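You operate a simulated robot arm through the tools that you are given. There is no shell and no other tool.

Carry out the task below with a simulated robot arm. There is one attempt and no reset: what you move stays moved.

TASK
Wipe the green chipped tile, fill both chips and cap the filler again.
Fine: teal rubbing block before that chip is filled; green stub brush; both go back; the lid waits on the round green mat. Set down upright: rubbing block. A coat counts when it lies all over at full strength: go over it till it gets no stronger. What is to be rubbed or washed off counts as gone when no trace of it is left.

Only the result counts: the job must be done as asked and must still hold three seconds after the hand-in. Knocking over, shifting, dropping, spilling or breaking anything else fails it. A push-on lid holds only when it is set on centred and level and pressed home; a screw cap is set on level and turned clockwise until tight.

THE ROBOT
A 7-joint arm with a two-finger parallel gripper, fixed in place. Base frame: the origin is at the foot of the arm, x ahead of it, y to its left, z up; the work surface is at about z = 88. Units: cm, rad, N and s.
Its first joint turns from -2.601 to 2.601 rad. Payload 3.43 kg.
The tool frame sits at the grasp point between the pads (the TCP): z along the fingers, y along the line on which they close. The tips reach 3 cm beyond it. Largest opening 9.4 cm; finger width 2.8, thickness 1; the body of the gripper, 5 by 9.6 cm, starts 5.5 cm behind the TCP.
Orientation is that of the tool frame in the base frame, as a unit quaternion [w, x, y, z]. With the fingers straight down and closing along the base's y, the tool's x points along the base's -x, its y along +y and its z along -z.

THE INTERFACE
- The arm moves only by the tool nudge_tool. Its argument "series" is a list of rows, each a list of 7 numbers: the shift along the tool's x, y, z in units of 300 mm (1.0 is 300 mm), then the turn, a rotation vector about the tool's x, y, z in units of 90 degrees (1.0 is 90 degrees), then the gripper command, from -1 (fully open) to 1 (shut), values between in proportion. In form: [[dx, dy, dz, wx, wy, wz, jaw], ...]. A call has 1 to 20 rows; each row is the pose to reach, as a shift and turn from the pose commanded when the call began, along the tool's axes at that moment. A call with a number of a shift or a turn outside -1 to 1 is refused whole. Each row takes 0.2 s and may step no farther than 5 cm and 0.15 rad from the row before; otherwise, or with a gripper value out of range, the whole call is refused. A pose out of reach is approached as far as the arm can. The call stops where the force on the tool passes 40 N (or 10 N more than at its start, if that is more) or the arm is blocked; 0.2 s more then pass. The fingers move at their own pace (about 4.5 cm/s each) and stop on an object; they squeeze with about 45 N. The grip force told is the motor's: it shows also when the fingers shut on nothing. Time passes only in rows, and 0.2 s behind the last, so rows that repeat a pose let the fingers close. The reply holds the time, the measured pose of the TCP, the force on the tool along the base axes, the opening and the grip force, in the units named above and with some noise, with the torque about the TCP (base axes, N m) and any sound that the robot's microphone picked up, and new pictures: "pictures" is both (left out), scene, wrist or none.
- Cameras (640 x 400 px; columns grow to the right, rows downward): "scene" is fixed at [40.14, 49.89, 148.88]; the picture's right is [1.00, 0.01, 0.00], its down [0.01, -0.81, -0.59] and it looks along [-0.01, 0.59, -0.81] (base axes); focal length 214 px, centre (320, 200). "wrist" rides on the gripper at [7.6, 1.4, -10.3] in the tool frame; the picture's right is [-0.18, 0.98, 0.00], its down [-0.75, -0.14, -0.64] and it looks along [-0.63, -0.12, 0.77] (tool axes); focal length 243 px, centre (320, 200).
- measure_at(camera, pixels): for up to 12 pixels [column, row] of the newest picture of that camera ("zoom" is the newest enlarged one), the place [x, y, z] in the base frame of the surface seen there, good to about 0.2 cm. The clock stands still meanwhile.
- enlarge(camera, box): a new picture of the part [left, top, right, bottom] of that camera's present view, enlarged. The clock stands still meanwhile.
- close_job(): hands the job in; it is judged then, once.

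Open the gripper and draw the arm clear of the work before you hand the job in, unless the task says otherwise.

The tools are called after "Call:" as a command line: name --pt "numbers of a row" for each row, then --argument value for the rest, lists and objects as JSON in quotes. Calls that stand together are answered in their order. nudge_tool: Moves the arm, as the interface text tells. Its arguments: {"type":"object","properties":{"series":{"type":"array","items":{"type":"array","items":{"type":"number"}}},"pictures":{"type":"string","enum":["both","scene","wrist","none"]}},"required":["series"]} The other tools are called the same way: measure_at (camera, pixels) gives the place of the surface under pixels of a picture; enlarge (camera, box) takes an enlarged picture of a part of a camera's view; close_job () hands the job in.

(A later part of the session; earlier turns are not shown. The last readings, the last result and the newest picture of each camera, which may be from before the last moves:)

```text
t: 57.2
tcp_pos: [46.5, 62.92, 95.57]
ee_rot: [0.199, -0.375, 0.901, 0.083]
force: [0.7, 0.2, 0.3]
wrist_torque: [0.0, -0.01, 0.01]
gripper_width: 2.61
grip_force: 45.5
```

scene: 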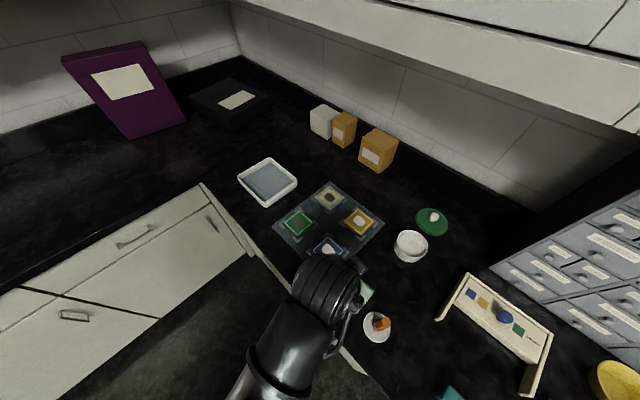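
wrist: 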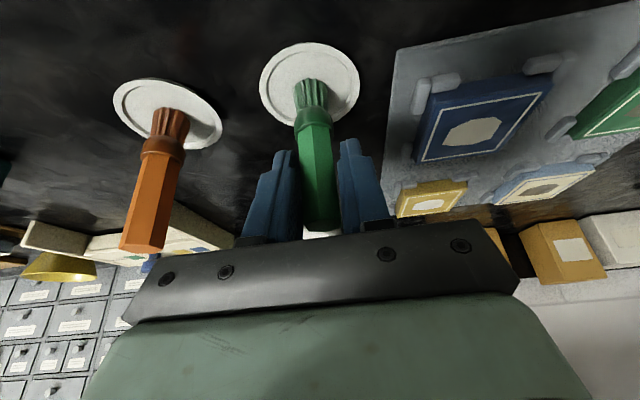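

The opening 2.61 cm is more than the handle's flats (~1.7), so the tips touch the wider ferrule. I reopen, rise 1 cm and close again on the hex handle only.

Call:
nudge_tool --pt "0 0 0 0 0 0 0.2" --pt "0 0 0 0 0 0 -0.06" --pt "0 0 0 0 0 0 -0.06" --pt "-0.0155 0 -0.0332 0 0 0 -0.06" --pt "-0.0155 0 -0.0332 0 0 0 -0.06" --pt "-0.0155 0 -0.0332 0 0 0 0.4" --pt "-0.0155 0 -0.0332 0 0 0 1" --pt "-0.0155 0 -0.0332 0 0 0 1" --pt "-0.0155 0 -0.0332 0 0 0 1" --pt "-0.0155 0 -0.0332 0 0 0 1" --pictures "wrist"

```text
t: 59.4
tcp_pos: [46.55, 63.01, 96.9]
ee_rot: [0.199, -0.375, 0.902, 0.082]
force: [-0.2, -0.7, 1.3]
wrist_torque: [0.0, -0.05, 0.0]
gripper_width: 2.32
grip_force: 45.1
```

wrist: 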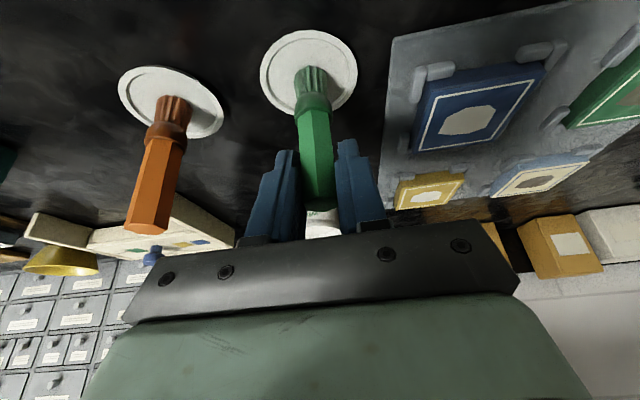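

Opening now 2.32. I zoom in to see how the pads touch the handle.

Call:
enlarge --camera "wrist" --box '[240, 60, 400, 250]'

```text
2.11 times, centred on (320, 155) of wrist
```

zoom: 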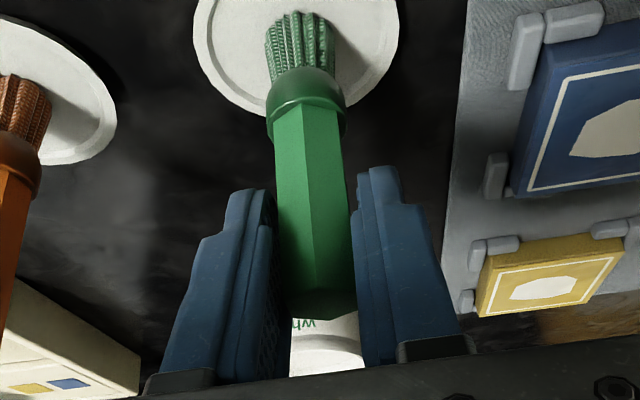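

The pads clasp the hex flats. I lift 12 cm... first 3 cm slowly, and check that the brush follows.

Call:
nudge_tool --pt "-0.007 0 -0.015 0 0 0 1" --pt "-0.0141 0 -0.0302 0 0 0 1" --pt "-0.0423 0 -0.0906 0 0 0 1" --pt "-0.0845 0 -0.1812 0 0 0 1"

```text
t: 60.4
tcp_pos: [46.47, 62.88, 102.74]
ee_rot: [0.199, -0.375, 0.901, 0.083]
force: [-0.6, -0.2, 0.7]
wrist_torque: [-0.01, -0.04, 0.01]
gripper_width: 2.3
grip_force: 45.3
```

scene: 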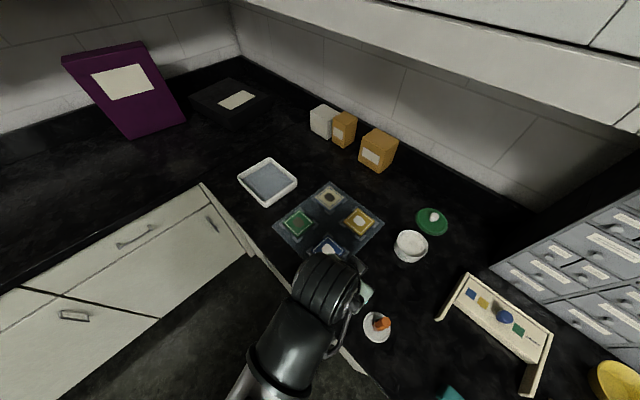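
wrist: 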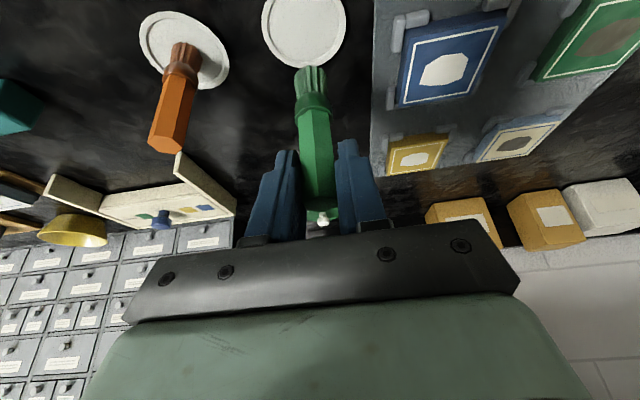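

The brush is held firmly. I carry it over the pot centre (65.7,75.9) with the bristles above the rim.

Call:
nudge_tool --pt "-0.123 -0.025 0.018 0 0 0 1" --pt "-0.238 -0.05 0.072 0 0 0 1" --pt "-0.353 -0.075 0.126 0 0 0 1" --pt "-0.468 -0.1 0.18 0 0 0 1" --pt "-0.584 -0.126 0.235 0 0 0 1" --pt "-0.699 -0.1507 0.289 0 0 0 1" --pt "-0.699 -0.1507 0.289 0 0 0 1"

Call:
enlarge --camera "wrist" --box '[230, 0, 410, 200]'

```text
t: 62.0
tcp_pos: [65.64, 75.87, 103.86]
ee_rot: [0.199, -0.375, 0.901, 0.083]
force: [-0.5, -0.7, -0.6]
wrist_torque: [-0.01, 0.03, -0.01]
gripper_width: 2.28
grip_force: 44.5
```

scene: 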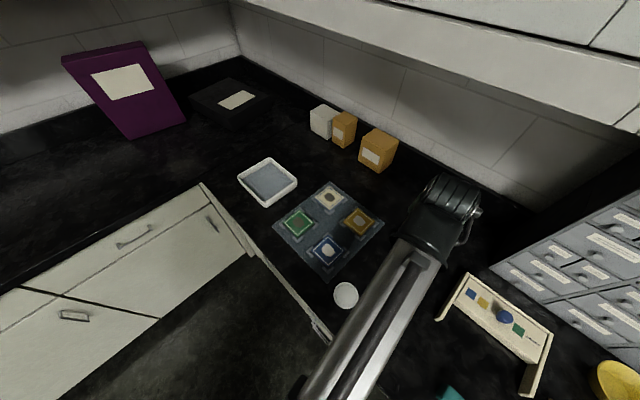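
wrist: 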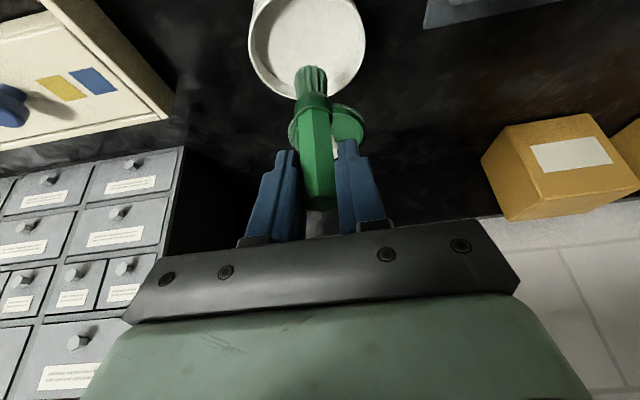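

```text
2.00 times, centred on (320, 100) of wrist
```

zoom: 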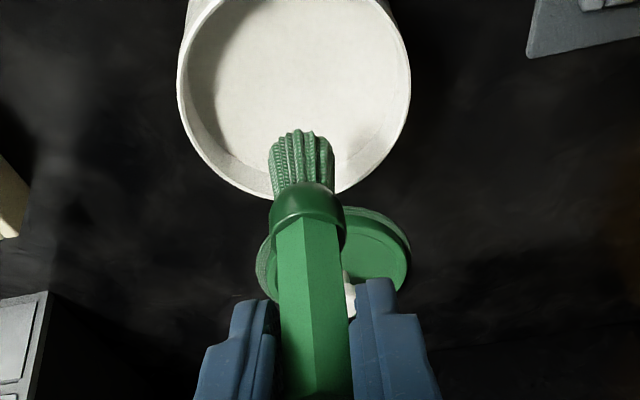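

I measure the bristle ends at (302,150) and pot rim in this zoom to know the brush tip's offset from the TCP.

Call:
measure_at --camera "zoom" --pixels '[[302, 138], [280, 150], [325, 147], [302, 160], [302, 180], [275, 185], [333, 185], [186, 90], [405, 90], [300, 190], [310, 250], [295, 60]]'

```text
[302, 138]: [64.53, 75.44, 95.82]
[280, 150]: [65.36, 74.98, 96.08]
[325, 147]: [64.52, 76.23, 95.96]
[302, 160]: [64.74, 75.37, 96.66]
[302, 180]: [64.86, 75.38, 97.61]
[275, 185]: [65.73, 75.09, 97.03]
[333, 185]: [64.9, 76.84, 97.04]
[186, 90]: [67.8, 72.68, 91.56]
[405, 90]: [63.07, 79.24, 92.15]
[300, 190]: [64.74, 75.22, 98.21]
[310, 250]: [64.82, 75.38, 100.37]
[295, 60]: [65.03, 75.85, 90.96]
```

The brush tip is within ~0.3 cm of the TCP axis, bottom z≈95.5. I lower 5.3 cm so that the bristles dip ~0.6 cm into the filler, stir slightly, and rise.

Call:
nudge_tool --pt "0.035 0 0.075 0 0 0 1" --pt "0.0592 0 0.1268 0 0 0 1" --pt "0.0747 0 0.16 0 0 0 1" --pt "0.0747 0.02 0.16 0 0 0 1" --pt "0.0747 -0.02 0.16 0 0 0 1" --pt "0.0747 0 0.16 0 0 0 1"

```text
t: 62.8
tcp_pos: [65.74, 75.9, 99.42]
ee_rot: [0.205, -0.374, 0.9, 0.085]
force: [-1.8, -0.6, 13.9]
wrist_torque: [-0.13, 0.17, 0.03]
gripper_width: 2.28
grip_force: 44.6
stopped in row 4: the force on the tool passed its limit at 46 N (the readings are from after the stop); the commanded pose is now the measured one
```

scene: 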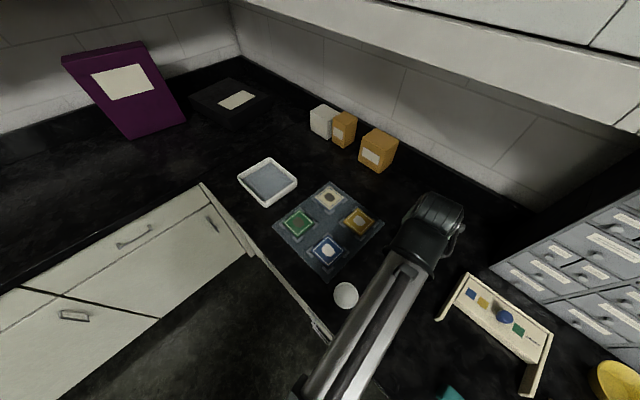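
wrist: 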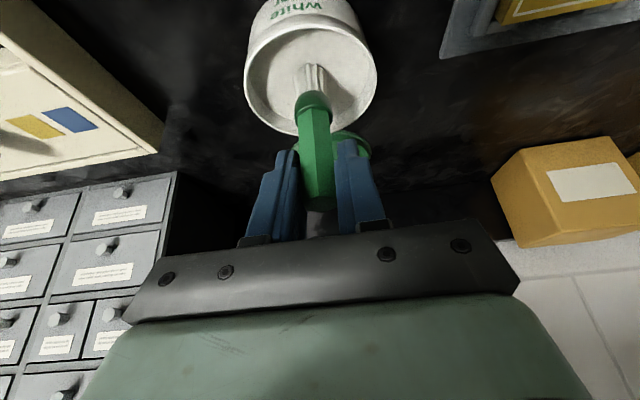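

The filler surface is firm (contact at TCP z≈99.3, stopped at 46 N); the bristles have turned white. I rise 5 cm and check the brush in the grip.

Call:
nudge_tool --pt "-0.0141 0 -0.0302 0 0.0075 0 1" --pt "-0.0423 0 -0.0906 0 0.0075 0 1" --pt "-0.0704 0 -0.151 0 0.0075 0 1" --pt "-0.0704 0 -0.151 0 0.0075 0 1"

Call:
enlarge --camera "wrist" --box '[230, 0, 410, 200]'

```text
t: 63.8
tcp_pos: [65.7, 75.9, 104.28]
ee_rot: [0.199, -0.376, 0.901, 0.083]
force: [-0.2, 0.3, -0.1]
wrist_torque: [-0.02, 0.01, 0.0]
gripper_width: 2.29
grip_force: 45.2
```

scene: 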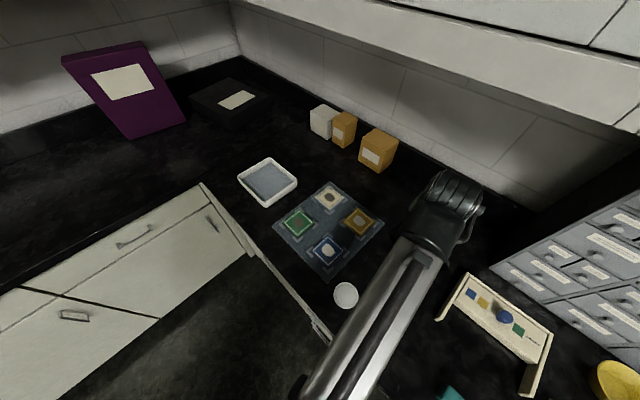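
wrist: 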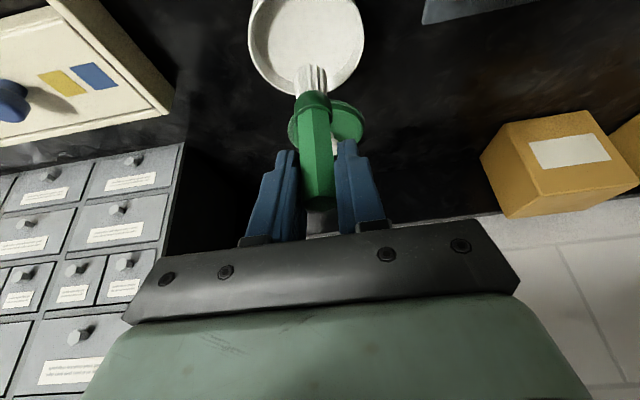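

```text
2.00 times, centred on (320, 100) of wrist
```

zoom: 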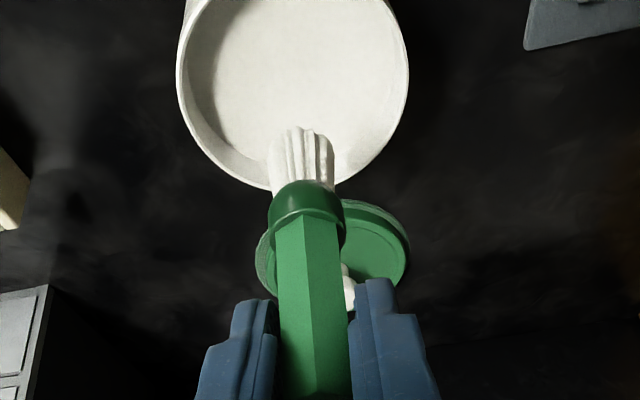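

The bristles are loaded white and the brush is still straight. I carry it over to the cream tile's chip (43.0,93.6), staying at z≈104.

Call:
nudge_tool --pt "0.015 0.136 -0.007 0 0 0 1" --pt "0.03 0.272 -0.014 0 0 0 1" --pt "0.045 0.408 -0.021 0 0 0 1" --pt "0.06 0.544 -0.028 0 0 0 1" --pt "0.074 0.68 -0.035 0 0 0 1" --pt "0.089 0.816 -0.042 0 0 0 1" --pt "0.1042 0.952 -0.0486 0 0 0 1" --pt "0.1042 0.952 -0.0486 0 0 0 1"

Call:
enlarge --camera "wrist" --box '[230, 0, 410, 200]'

```text
t: 65.6
tcp_pos: [43.05, 93.72, 104.2]
ee_rot: [0.199, -0.375, 0.902, 0.083]
force: [0.2, -0.9, 0.2]
wrist_torque: [-0.03, -0.02, -0.02]
gripper_width: 2.27
grip_force: 45.2
```

scene: 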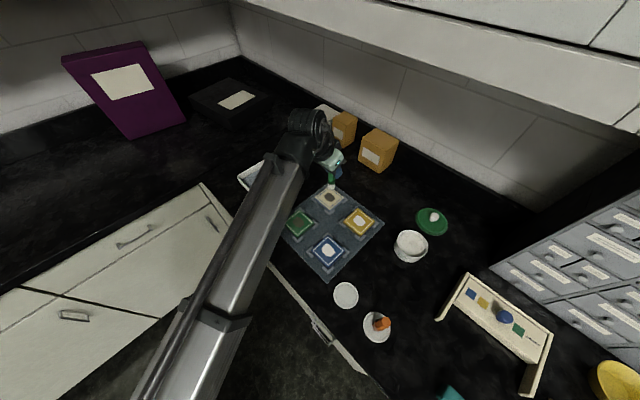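
wrist: 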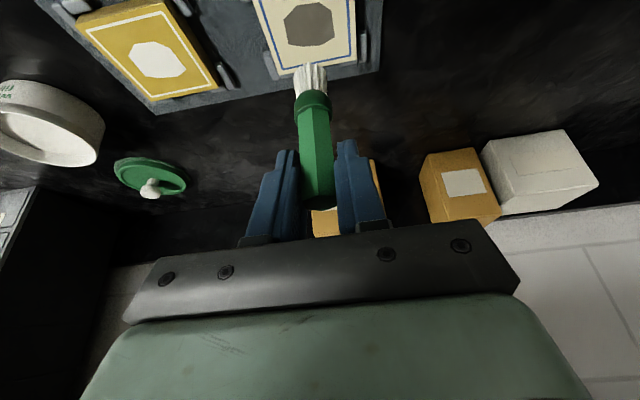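

```text
2.00 times, centred on (320, 100) of wrist
```

zoom: 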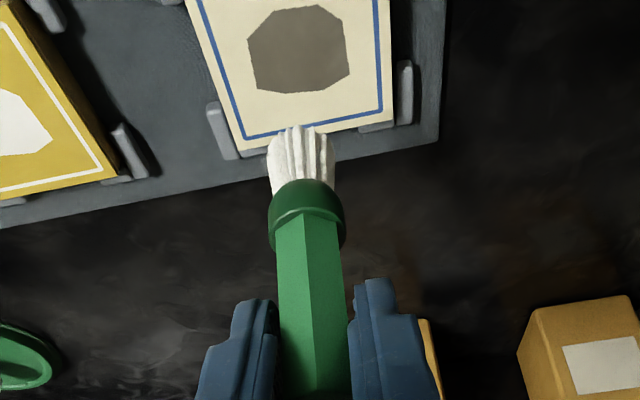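

I descend to about 1 cm above the chip and look where the bristles are relative to it.

Call:
nudge_tool --pt "0.0324 0 0.0695 0 0 0 1" --pt "0.0648 0 0.1389 0 0 0 1" --pt "0.0648 0 0.1389 0 0 0 1"

Call:
enlarge --camera "scene" --box '[300, 160, 360, 220]'

Call:
enlarge --camera "wrist" --box '[230, 0, 410, 160]'

```text
t: 66.4
tcp_pos: [43.17, 93.54, 99.6]
ee_rot: [0.199, -0.376, 0.901, 0.082]
force: [0.7, -0.1, -0.9]
wrist_torque: [-0.03, 0.0, 0.0]
gripper_width: 2.26
grip_force: 44.8
```

scene: 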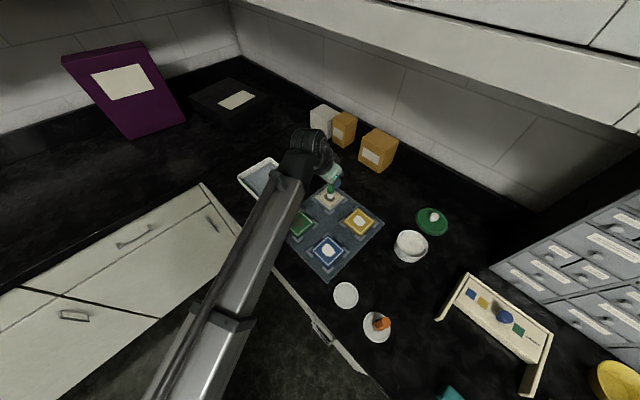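
wrist: 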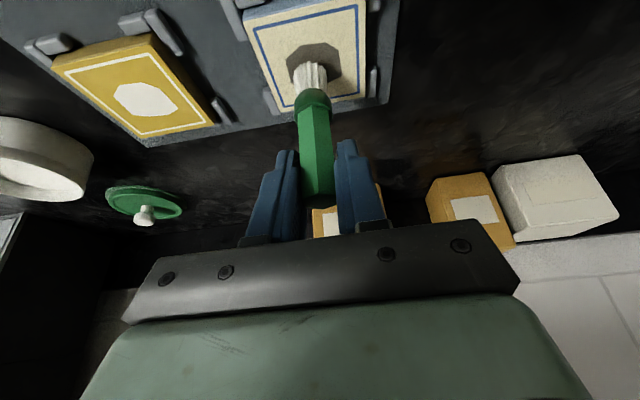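

```text
6.67 times, centred on (330, 190) of scene
```

zoom: 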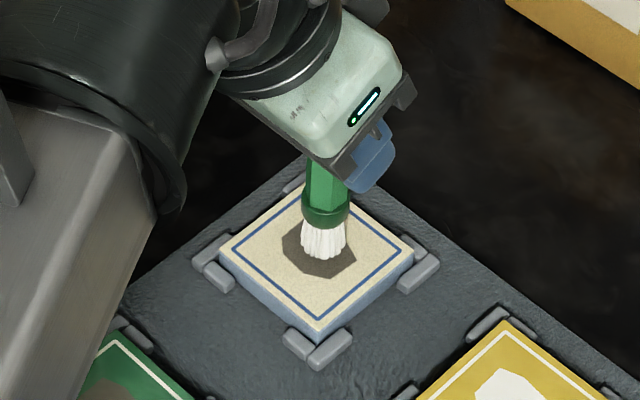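

```text
2.50 times, centred on (320, 80) of wrist
```

zoom: 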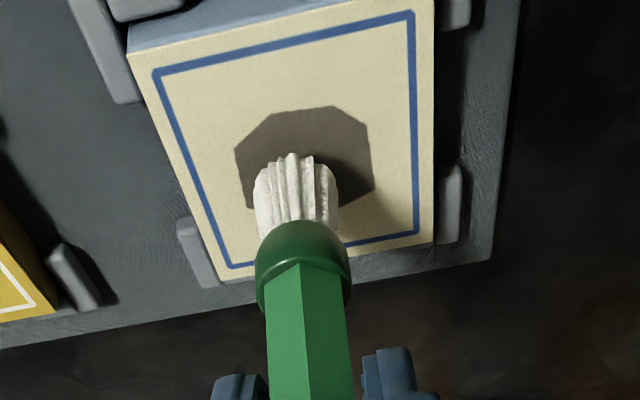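

I measure the bristle bottom edge in the scene zoom? The newest zoom is the wrist one; I measure there: bristle ends (290,155) and neighbours, chip edges.

Call:
measure_at --camera "zoom" --pixels '[[292, 157], [262, 175], [330, 170], [292, 180], [256, 210], [338, 200], [310, 158], [275, 165]]'

Call:
measure_at --camera "scene" --pixels '[[330.4, 198.5], [328, 198], [333, 197.5], [330.5, 194], [327.7, 195], [333.7, 194.5]]'

```text
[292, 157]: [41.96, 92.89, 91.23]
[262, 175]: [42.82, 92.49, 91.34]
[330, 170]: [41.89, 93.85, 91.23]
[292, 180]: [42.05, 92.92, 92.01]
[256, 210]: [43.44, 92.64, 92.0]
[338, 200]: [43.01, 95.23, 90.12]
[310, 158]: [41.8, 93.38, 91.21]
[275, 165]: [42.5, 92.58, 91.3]
```

```text
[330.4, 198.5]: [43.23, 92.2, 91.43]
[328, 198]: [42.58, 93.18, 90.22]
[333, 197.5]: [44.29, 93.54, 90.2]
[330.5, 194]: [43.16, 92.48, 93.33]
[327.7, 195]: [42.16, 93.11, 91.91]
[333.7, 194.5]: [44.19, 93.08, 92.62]
```

The bristles (radius ≈1, bottom z≈91.2) are centred within 0.2 cm of the chip. I lower gently to contact and read the force.

Call:
nudge_tool --pt "0.0059 0.0033 0.0267 0 0 0 1" --pt "0.0087 0.0033 0.0327 0 0 0 1" --pt "0.0087 0.0033 0.0327 0 0 0 1" --pictures "none"

```text
t: 67.2
tcp_pos: [43.18, 93.69, 98.85]
ee_rot: [0.2, -0.374, 0.902, 0.083]
force: [1.7, -1.2, 10.8]
wrist_torque: [-0.19, -0.26, -0.03]
gripper_width: 2.25
grip_force: 44.9
```

Contact at about 11 N. I brush a ring of radius 1.3 cm and an inner loop over the chip, then lift 3 cm to look.

Call:
nudge_tool --pt "-0.0196 0 0.0092 0 0 0 1" --pt "-0.0393 0 0.0183 0 0 0 1" --pt "-0.0278 0.0306 0.013 0 0 0 1" --pt "0 0.0433 0 0 0 0 1" --pt "0.0278 0.0306 -0.013 0 0 0 1" --pt "0.0393 0 -0.0183 0 0 0 1" --pt "0.0278 -0.0306 -0.013 0 0 0 1" --pt "0 -0.0433 0 0 0 0 1" --pt "-0.0278 -0.0306 0.013 0 0 0 1" --pt "-0.0393 0 0.0183 0 0 0 1" --pt "-0.0196 0 0.0092 0 0 0 1" --pt "0 0.0217 0 0 0 0 1" --pt "0.0196 0 -0.0092 0 0 0 1" --pt "0 -0.0217 0 0 0 0 1" --pt "0 0 0 0 0 0 1" --pt "-0.0141 0 -0.0302 0 0 0 1" --pt "-0.0563 0 -0.1208 0 0 0 1"

Call:
enlarge --camera "wrist" --box '[230, 0, 410, 160]'

Call:
enlarge --camera "scene" --box '[300, 160, 360, 220]'

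```text
t: 70.8
tcp_pos: [43.02, 93.7, 102.69]
ee_rot: [0.199, -0.375, 0.902, 0.082]
force: [0.7, 0.1, 0.3]
wrist_torque: [-0.01, -0.01, -0.02]
gripper_width: 2.24
grip_force: 45.0
```

scene: 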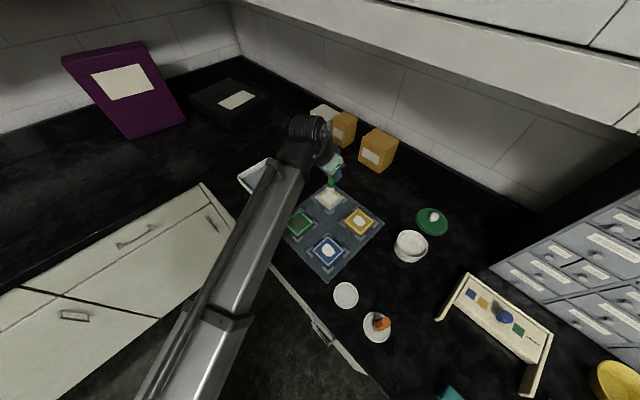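
wrist: 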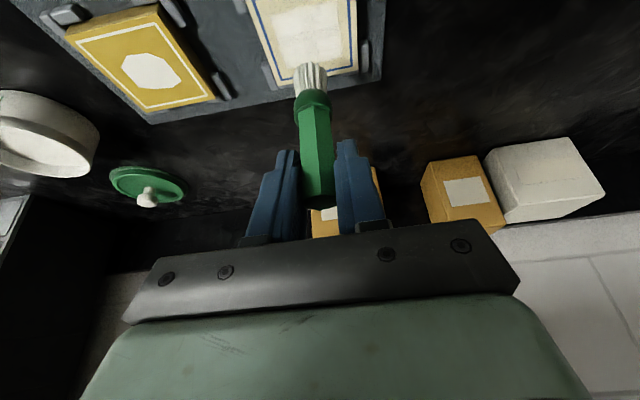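

```text
2.50 times, centred on (320, 80) of wrist
```

zoom: 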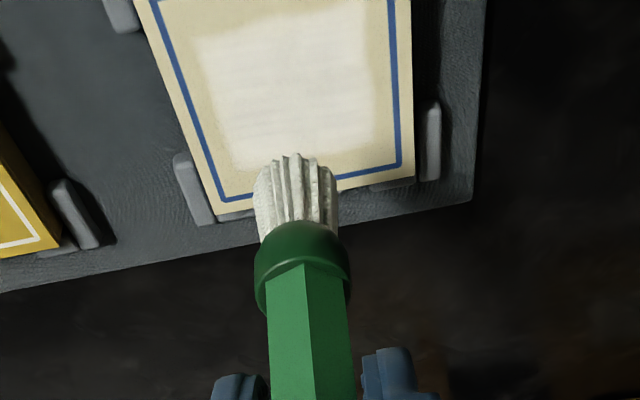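

```text
6.67 times, centred on (330, 190) of scene
```

zoom: 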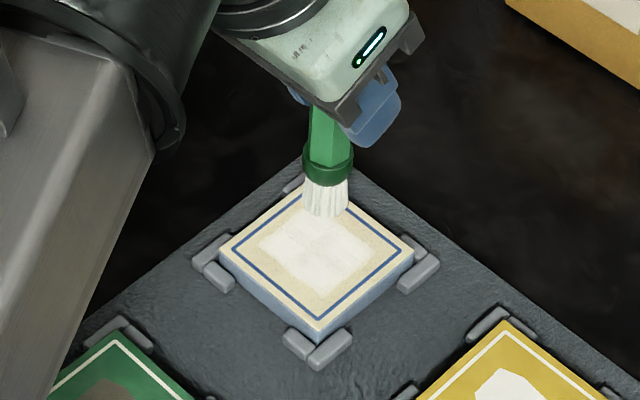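

The coat covers the whole chip with a slight rim around it; the bristles look partly spent. I re-dip: travel back to the pot, lower to light contact with the filler, and rise.

Call:
nudge_tool --pt "-0.0172 -0.1364 -0.04 0 0 0 1" --pt "-0.0344 -0.2728 -0.02 0 0 0 1" --pt "-0.0516 -0.4092 -0.012 0 0 0 1" --pt "-0.0688 -0.5456 -0.007 0 0 0 1" --pt "-0.086 -0.682 -0.002 0 0 0 1" --pt "-0.1032 -0.8184 0.003 0 0 0 1" --pt "-0.1204 -0.9547 0.0083 0 0 0 1" --pt "-0.1204 -0.9547 0.0083 0 0 0 1" --pt "-0.0852 -0.9547 0.0838 0 0 0 1" --pt "-0.0598 -0.9547 0.1382 0 0 0 1" --pt "-0.0542 -0.9547 0.1502 0 0 0 1" --pt "-0.0542 -0.9547 0.1502 0 0 0 1" --pictures "wrist"

```text
t: 73.4
tcp_pos: [65.58, 76.02, 99.56]
ee_rot: [0.2, -0.376, 0.901, 0.084]
force: [-3.5, -1.5, 29.9]
wrist_torque: [-0.24, 0.3, 0.02]
gripper_width: 2.26
grip_force: 45.4
```

wrist: 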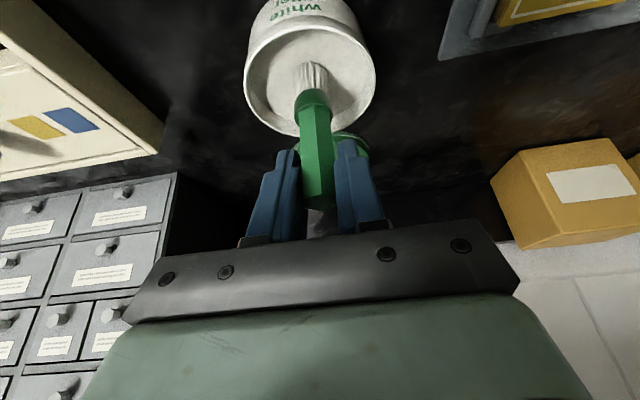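

Contact with ~30 N, bristles in filler. I ease up and rise 4.5 cm, then inspect the bristles.

Call:
nudge_tool --pt "-0.0028 0 -0.006 0 0 0 1" --pt "-0.0028 0.012 -0.006 0 0 0 1" --pt "-0.0028 -0.012 -0.006 0 0 0 1" --pt "-0.0028 0 -0.006 0 0 0 1" --pt "-0.0282 0 -0.0604 0 0 0 1" --pt "-0.0634 0 -0.1359 0 0 0 1" --pt "-0.0634 0 -0.1359 0 0 0 1"

Call:
enlarge --camera "wrist" --box '[230, 0, 410, 200]'

Call:
enlarge --camera "scene" --box '[310, 182, 350, 212]'

```text
t: 75.0
tcp_pos: [65.8, 76.06, 103.8]
ee_rot: [0.198, -0.375, 0.902, 0.083]
force: [0.1, 0.1, -0.7]
wrist_torque: [-0.04, 0.04, -0.03]
gripper_width: 2.24
grip_force: 44.8
```

scene: 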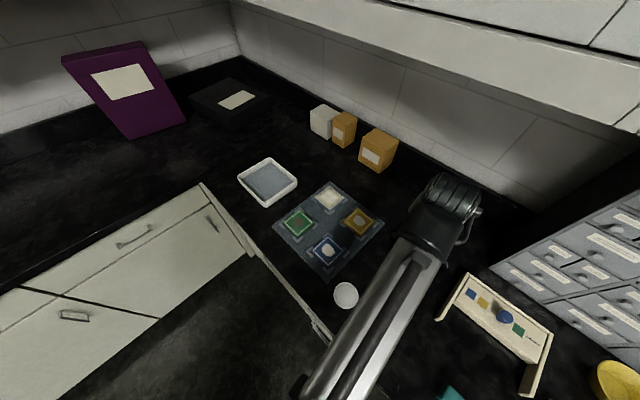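
wrist: 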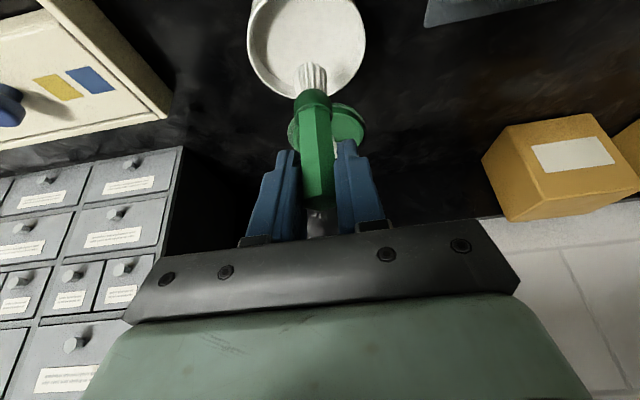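

```text
2.00 times, centred on (320, 100) of wrist
```

zoom: 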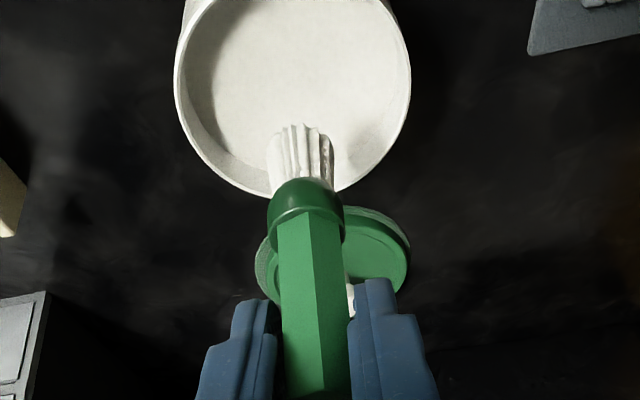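

```text
13.33 times, centred on (330, 197) of scene
```

zoom: 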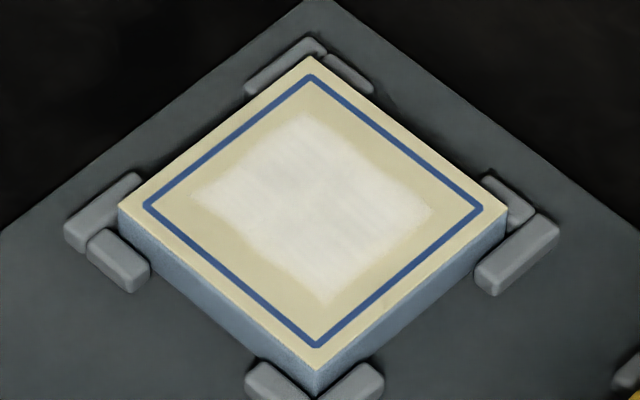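

The coat shows all over but slightly grey over the chip, so a second coat is due. The bristles are loaded again; I go back over the cream chip to just above contact.

Call:
nudge_tool --pt "0.0148 0.1358 -0.0069 0 0 0 1" --pt "0.0295 0.2715 -0.0138 0 0 0 1" --pt "0.0443 0.4073 -0.0207 0 0 0 1" --pt "0.059 0.5431 -0.0275 0 0 0 1" --pt "0.0738 0.6789 -0.0344 0 0 0 1" --pt "0.0885 0.8146 -0.0413 0 0 0 1" --pt "0.1033 0.9504 -0.0482 0 0 0 1" --pt "0.1456 0.9504 0.0424 0 0 0 1" --pt "0.1695 0.9504 0.0937 0 0 0 1" --pt "0.1738 0.9504 0.1027 0 0 0 1" --pt "0.1738 0.9504 0.1027 0 0 0 1" --pictures "wrist"

```text
t: 77.4
tcp_pos: [43.11, 93.73, 98.91]
ee_rot: [0.199, -0.375, 0.901, 0.083]
force: [0.0, 0.5, -0.4]
wrist_torque: [0.0, -0.01, 0.0]
gripper_width: 2.22
grip_force: 44.6
```

wrist: 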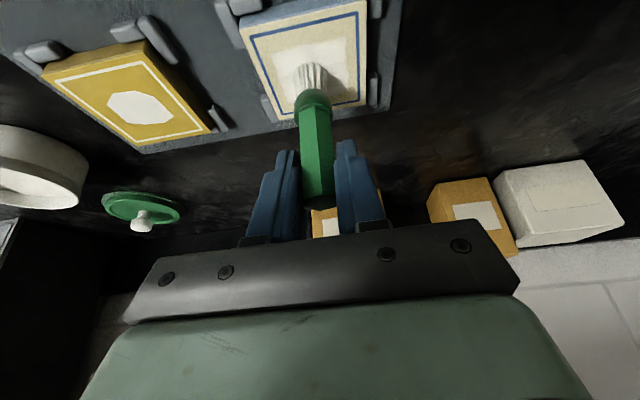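

Just above contact. I press lightly and brush along the chip's outline (inset) and the middle, then lift to look.

Call:
nudge_tool --pt "0.0035 0 0.0076 0 0 0 1" --pt "-0.0143 0.0353 0.0159 0 0 0 1" --pt "-0.0231 0.0117 0.02 0 0 0 1" --pt "-0.0176 -0.0133 0.0175 0 0 0 1" --pt "-0.0125 -0.037 0.0151 0 0 0 1" --pt "0.0189 -0.0356 0.0004 0 0 0 1" --pt "0.0346 -0.0087 -0.0069 0 0 0 1" --pt "0.0313 0.0223 -0.0054 0 0 0 1" --pt "0.015 0.0383 0.0022 0 0 0 1" --pt "-0.0143 0.0353 0.0159 0 0 0 1" --pt "-0.0056 0.0167 0.0118 0 0 0 1" --pt "-0.0056 -0.0167 0.0118 0 0 0 1" --pt "0.0126 -0.0167 0.0034 0 0 0 1" --pt "0.0126 0.0167 0.0034 0 0 0 1" --pt "0.0035 0 0.0076 0 0 0 1" --pt "-0.0141 0 -0.0302 0 0 0 1" --pt "-0.0563 0 -0.1208 0 0 0 1"

Call:
enlarge --camera "wrist" --box '[230, 0, 410, 160]'

Call:
enlarge --camera "scene" --box '[310, 182, 350, 212]'

```text
t: 81.0
tcp_pos: [43.17, 93.68, 102.72]
ee_rot: [0.199, -0.376, 0.901, 0.082]
force: [-0.2, 0.4, -1.0]
wrist_torque: [-0.01, 0.01, -0.01]
gripper_width: 2.21
grip_force: 45.1
```

scene: 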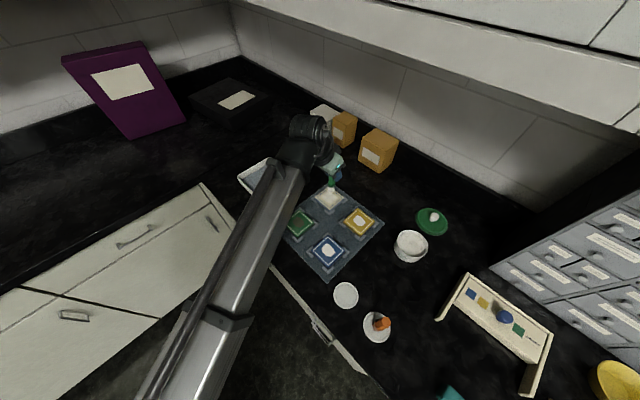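
wrist: 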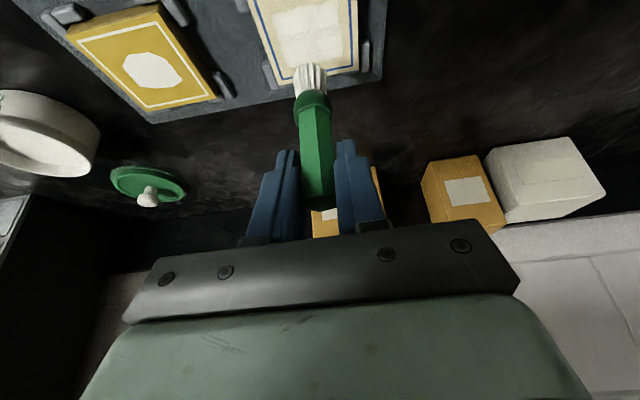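

```text
2.50 times, centred on (320, 80) of wrist
```

zoom: 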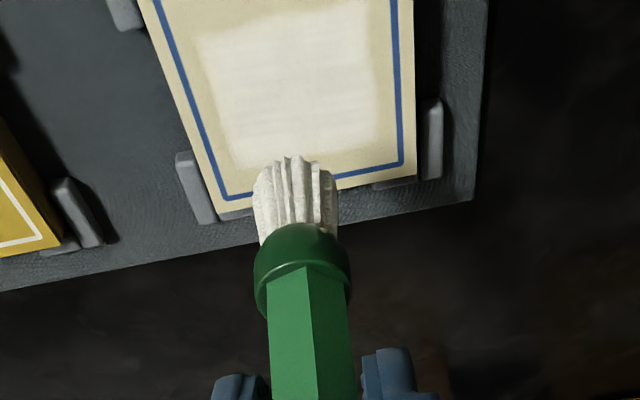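

```text
13.33 times, centred on (330, 197) of scene
```

zoom: 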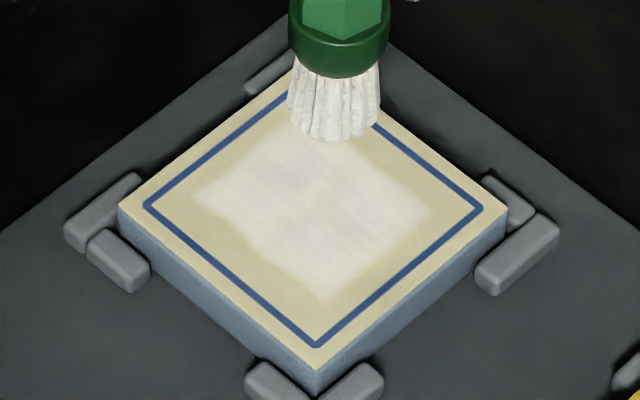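

The coat looks more even. I go over it once more with strokes in the other direction using what is left on the brush.

Call:
nudge_tool --pt "0.0282 0 0.0604 0 0 0 1" --pt "0.0521 0 0.1117 0 0 0 1" --pt "0.0585 0 0.1254 0 0 0 1" --pt "0.0599 0 0.1284 0 0 0 1" --pt "0.0297 0.0333 0.1425 0 0 0 1" --pt "0.0297 0.005 0.1425 0 0 0 1" --pt "0.0297 -0.02 0.1425 0 0 0 1" --pt "0.0448 -0.0366 0.1354 0 0 0 1" --pt "0.0448 0 0.1354 0 0 0 1" --pt "0.0448 0.04 0.1354 0 0 0 1" --pt "0.0599 0.04 0.1284 0 0 0 1" --pt "0.0599 0 0.1284 0 0 0 1" --pt "0.0599 -0.0366 0.1284 0 0 0 1" --pt "0.075 -0.0366 0.1214 0 0 0 1" --pt "0.075 0 0.1214 0 0 0 1" --pt "0.075 0.04 0.1214 0 0 0 1" --pt "0.0901 0.0266 0.1143 0 0 0 1" --pt "0.0901 -0.02 0.1143 0 0 0 1" --pt "0.0458 0 0.0982 0 0 0 1" --pt "0.0035 0 0.0076 0 0 0 1"

Call:
enlarge --camera "scene" --box '[310, 182, 350, 212]'

Call:
enlarge --camera "wrist" --box '[230, 0, 410, 160]'

```text
t: 85.2
tcp_pos: [43.42, 93.76, 102.45]
ee_rot: [0.199, -0.375, 0.902, 0.081]
force: [0.2, -0.1, -0.4]
wrist_torque: [0.01, 0.01, 0.01]
gripper_width: 2.24
grip_force: 45.3
```

scene: 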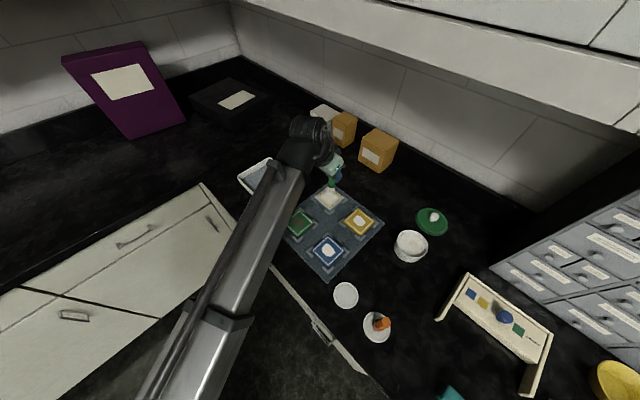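
wrist: 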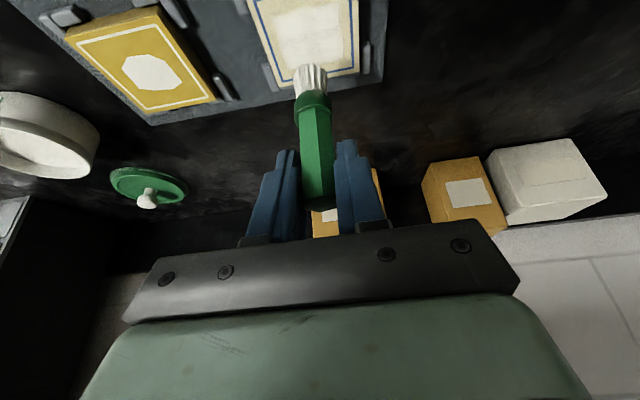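

```text
13.33 times, centred on (330, 197) of scene
```

zoom: 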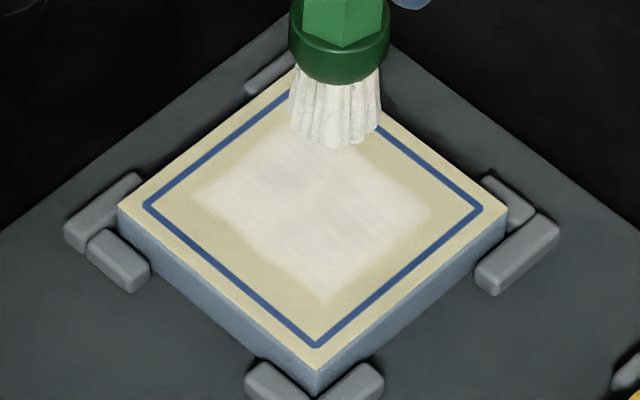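

```text
2.50 times, centred on (320, 80) of wrist
```

zoom: 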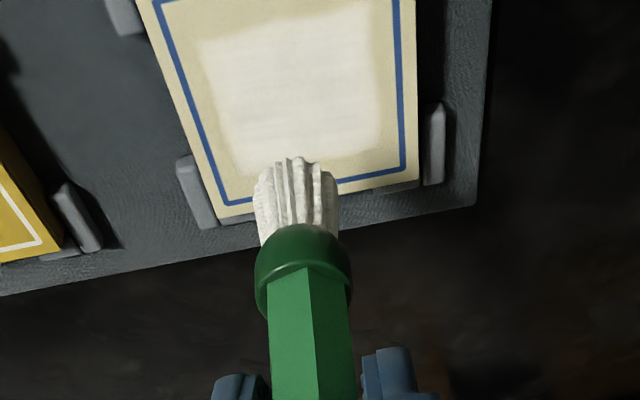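

Nearly unchanged now. I re-dip the brush for the green tile.

Call:
nudge_tool --pt "-0.0172 -0.1358 -0.03 0 0 0 1" --pt "-0.0343 -0.2715 -0.02 0 0 0 1" --pt "-0.0515 -0.4073 -0.012 0 0 0 1" --pt "-0.0687 -0.5431 -0.006 0 0 0 1" --pt "-0.0859 -0.6789 0 0 0 0 1" --pt "-0.103 -0.8146 0.006 0 0 0 1" --pt "-0.1202 -0.9504 0.012 0 0 0 1" --pt "-0.1202 -0.9504 0.012 0 0 0 1" --pt "-0.085 -0.9504 0.0875 0 0 0 1" --pt "-0.0638 -0.9504 0.1328 0 0 0 1" --pt "-0.0599 -0.9504 0.1413 0 0 0 1" --pt "-0.0599 -0.9404 0.1413 0 0 0 1" --pt "-0.0599 -0.9604 0.1413 0 0 0 1" --pt "-0.0599 -0.9504 0.1413 0 0 0 1" --pictures "wrist"

```text
t: 88.2
tcp_pos: [65.82, 75.98, 99.5]
ee_rot: [0.199, -0.375, 0.902, 0.083]
force: [0.2, -0.3, 0.3]
wrist_torque: [-0.04, 0.0, -0.02]
gripper_width: 2.24
grip_force: 44.8
```

wrist: 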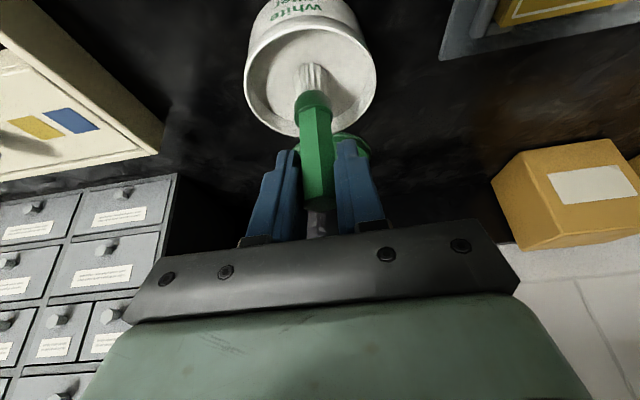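

No contact force yet; I lower 1–2 mm more.

Call:
nudge_tool --pt "0.0014 0 0.003 0 0 0 1" --pt "0.0023 0 0.005 0 0 0 1" --pt "0.0023 0.01 0.005 0 0 0 1" --pt "0.0023 -0.01 0.005 0 0 0 1" --pt "0.0023 0 0.005 0 0 0 1" --pictures "none"

```text
t: 89.4
tcp_pos: [65.87, 76.01, 99.36]
ee_rot: [0.2, -0.375, 0.901, 0.084]
force: [0.5, 1.7, 19.0]
wrist_torque: [0.08, -0.01, 0.02]
gripper_width: 2.24
grip_force: 45.2
```

Contact (19 N), bristles reloaded. I rise and carry the brush to above the green chip (33.1,83.85).

Call:
nudge_tool --pt "-0.0282 0 -0.0604 0 0 0 1" --pt "-0.0627 0 -0.1344 0 0 0 1" --pt "0.012 0.1368 -0.1692 0 0 0 1" --pt "0.0867 0.2735 -0.2041 0 0 0 1" --pt "0.1614 0.4103 -0.2389 0 0 0 1" --pt "0.236 0.5471 -0.2738 0 0 0 1" --pt "0.3107 0.6839 -0.3086 0 0 0 1" --pt "0.3854 0.8206 -0.3435 0 0 0 1" --pt "0.4601 0.9574 -0.3783 0 0 0 1" --pt "0.4601 0.9574 -0.3783 0 0 0 1"

Call:
enlarge --camera "wrist" --box '[230, 0, 410, 160]'

Call:
enlarge --camera "scene" --box '[310, 182, 350, 212]'

```text
t: 91.6
tcp_pos: [33.15, 84.07, 103.96]
ee_rot: [0.2, -0.374, 0.902, 0.082]
force: [0.2, -0.4, -0.6]
wrist_torque: [0.06, -0.04, 0.0]
gripper_width: 2.22
grip_force: 44.7
```

scene: 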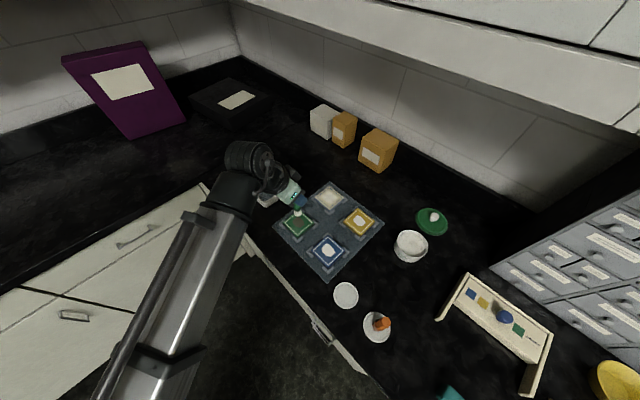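
wrist: 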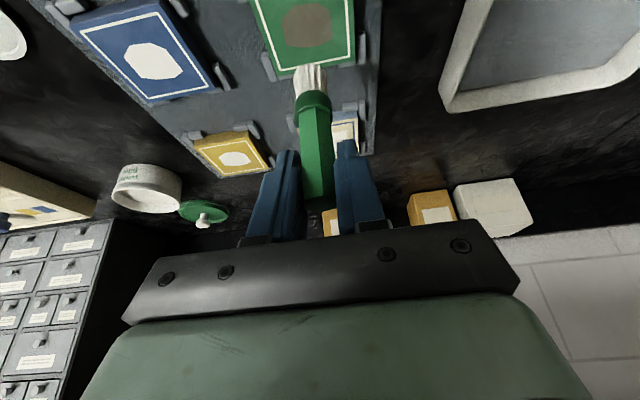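

```text
2.50 times, centred on (320, 80) of wrist
```

zoom: 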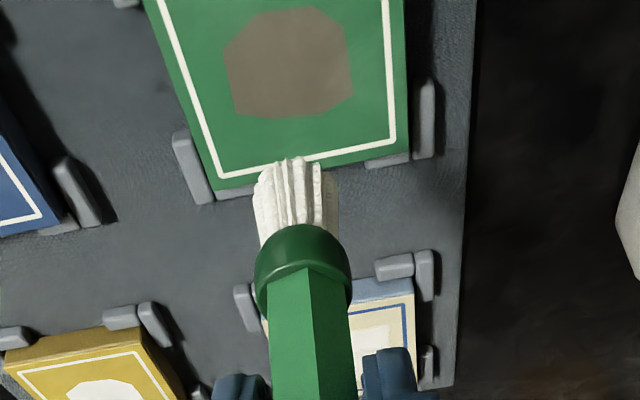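

```text
13.33 times, centred on (330, 197) of scene
```

zoom: 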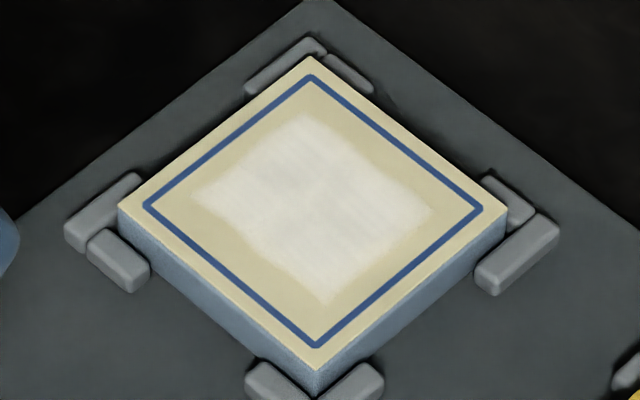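

I lower to ~1 cm above the green chip and check the alignment.

Call:
nudge_tool --pt "0.0303 0 0.065 0 0 0 1" --pt "0.0606 0 0.1299 0 0 0 1" --pt "0.0606 0 0.1299 0 0 0 1" --pictures "both"

Call:
enlarge --camera "scene" --box '[274, 198, 324, 238]'

Call:
enlarge --camera "wrist" --box '[230, 0, 410, 160]'

```text
t: 92.4
tcp_pos: [33.24, 83.87, 99.56]
ee_rot: [0.198, -0.375, 0.902, 0.082]
force: [-1.0, 0.0, -0.5]
wrist_torque: [-0.01, 0.0, 0.04]
gripper_width: 2.2
grip_force: 45.2
```

scene: 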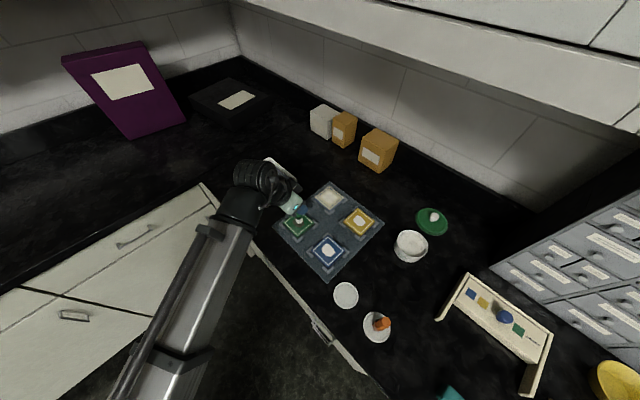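
wrist: 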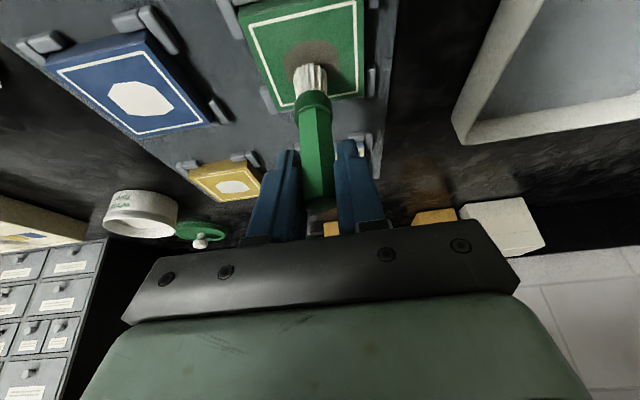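

```text
10.00 times, centred on (299, 218) of scene
```

zoom: 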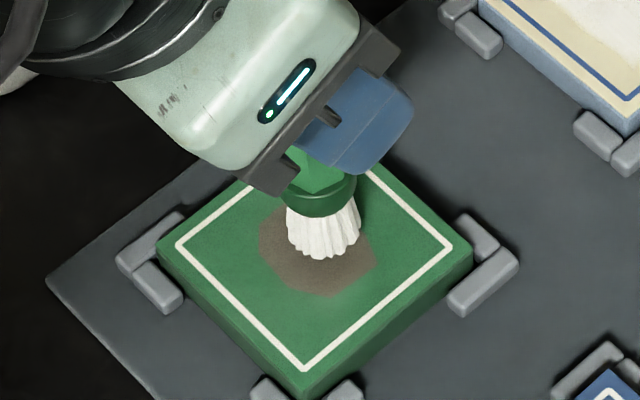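

```text
2.50 times, centred on (320, 80) of wrist
```

zoom: 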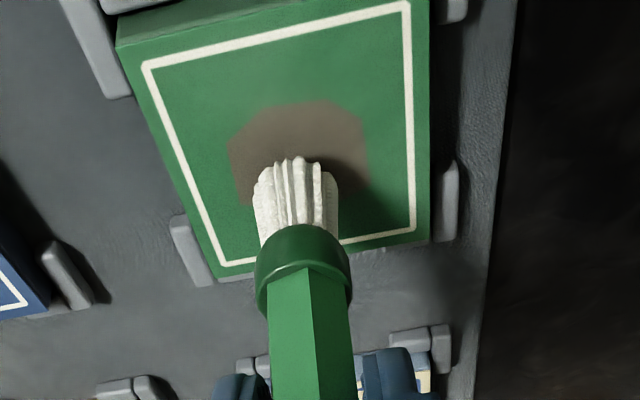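

The bristles are about 0.25 cm off to the +x side; I correct that by 0.25 cm along the tool's y and lower to contact.

Call:
nudge_tool --pt "0.0085 0.0083 0.0181 0 0 0 1" --pt "0.012 0.0083 0.0257 0 0 0 1" --pt "0.012 0.0083 0.0257 0 0 0 1" --pictures "none"

```text
t: 93.2
tcp_pos: [33.07, 83.98, 98.76]
ee_rot: [0.199, -0.375, 0.902, 0.083]
force: [-0.5, -0.5, 0.5]
wrist_torque: [-0.01, 0.0, 0.0]
gripper_width: 2.23
grip_force: 45.0
```

Not yet touching; I lower 1.5–2 mm more.

Call:
nudge_tool --pt "0.0021 0 0.0045 0 0 0 1" --pt "0.0028 0 0.006 0 0 0 1" --pt "0.0028 0 0.006 0 0 0 1" --pictures "none"

```text
t: 94.0
tcp_pos: [32.92, 84.24, 98.63]
ee_rot: [0.2, -0.375, 0.901, 0.084]
force: [0.8, -1.8, 27.0]
wrist_torque: [-0.14, -0.02, -0.01]
gripper_width: 2.22
grip_force: 44.6
```

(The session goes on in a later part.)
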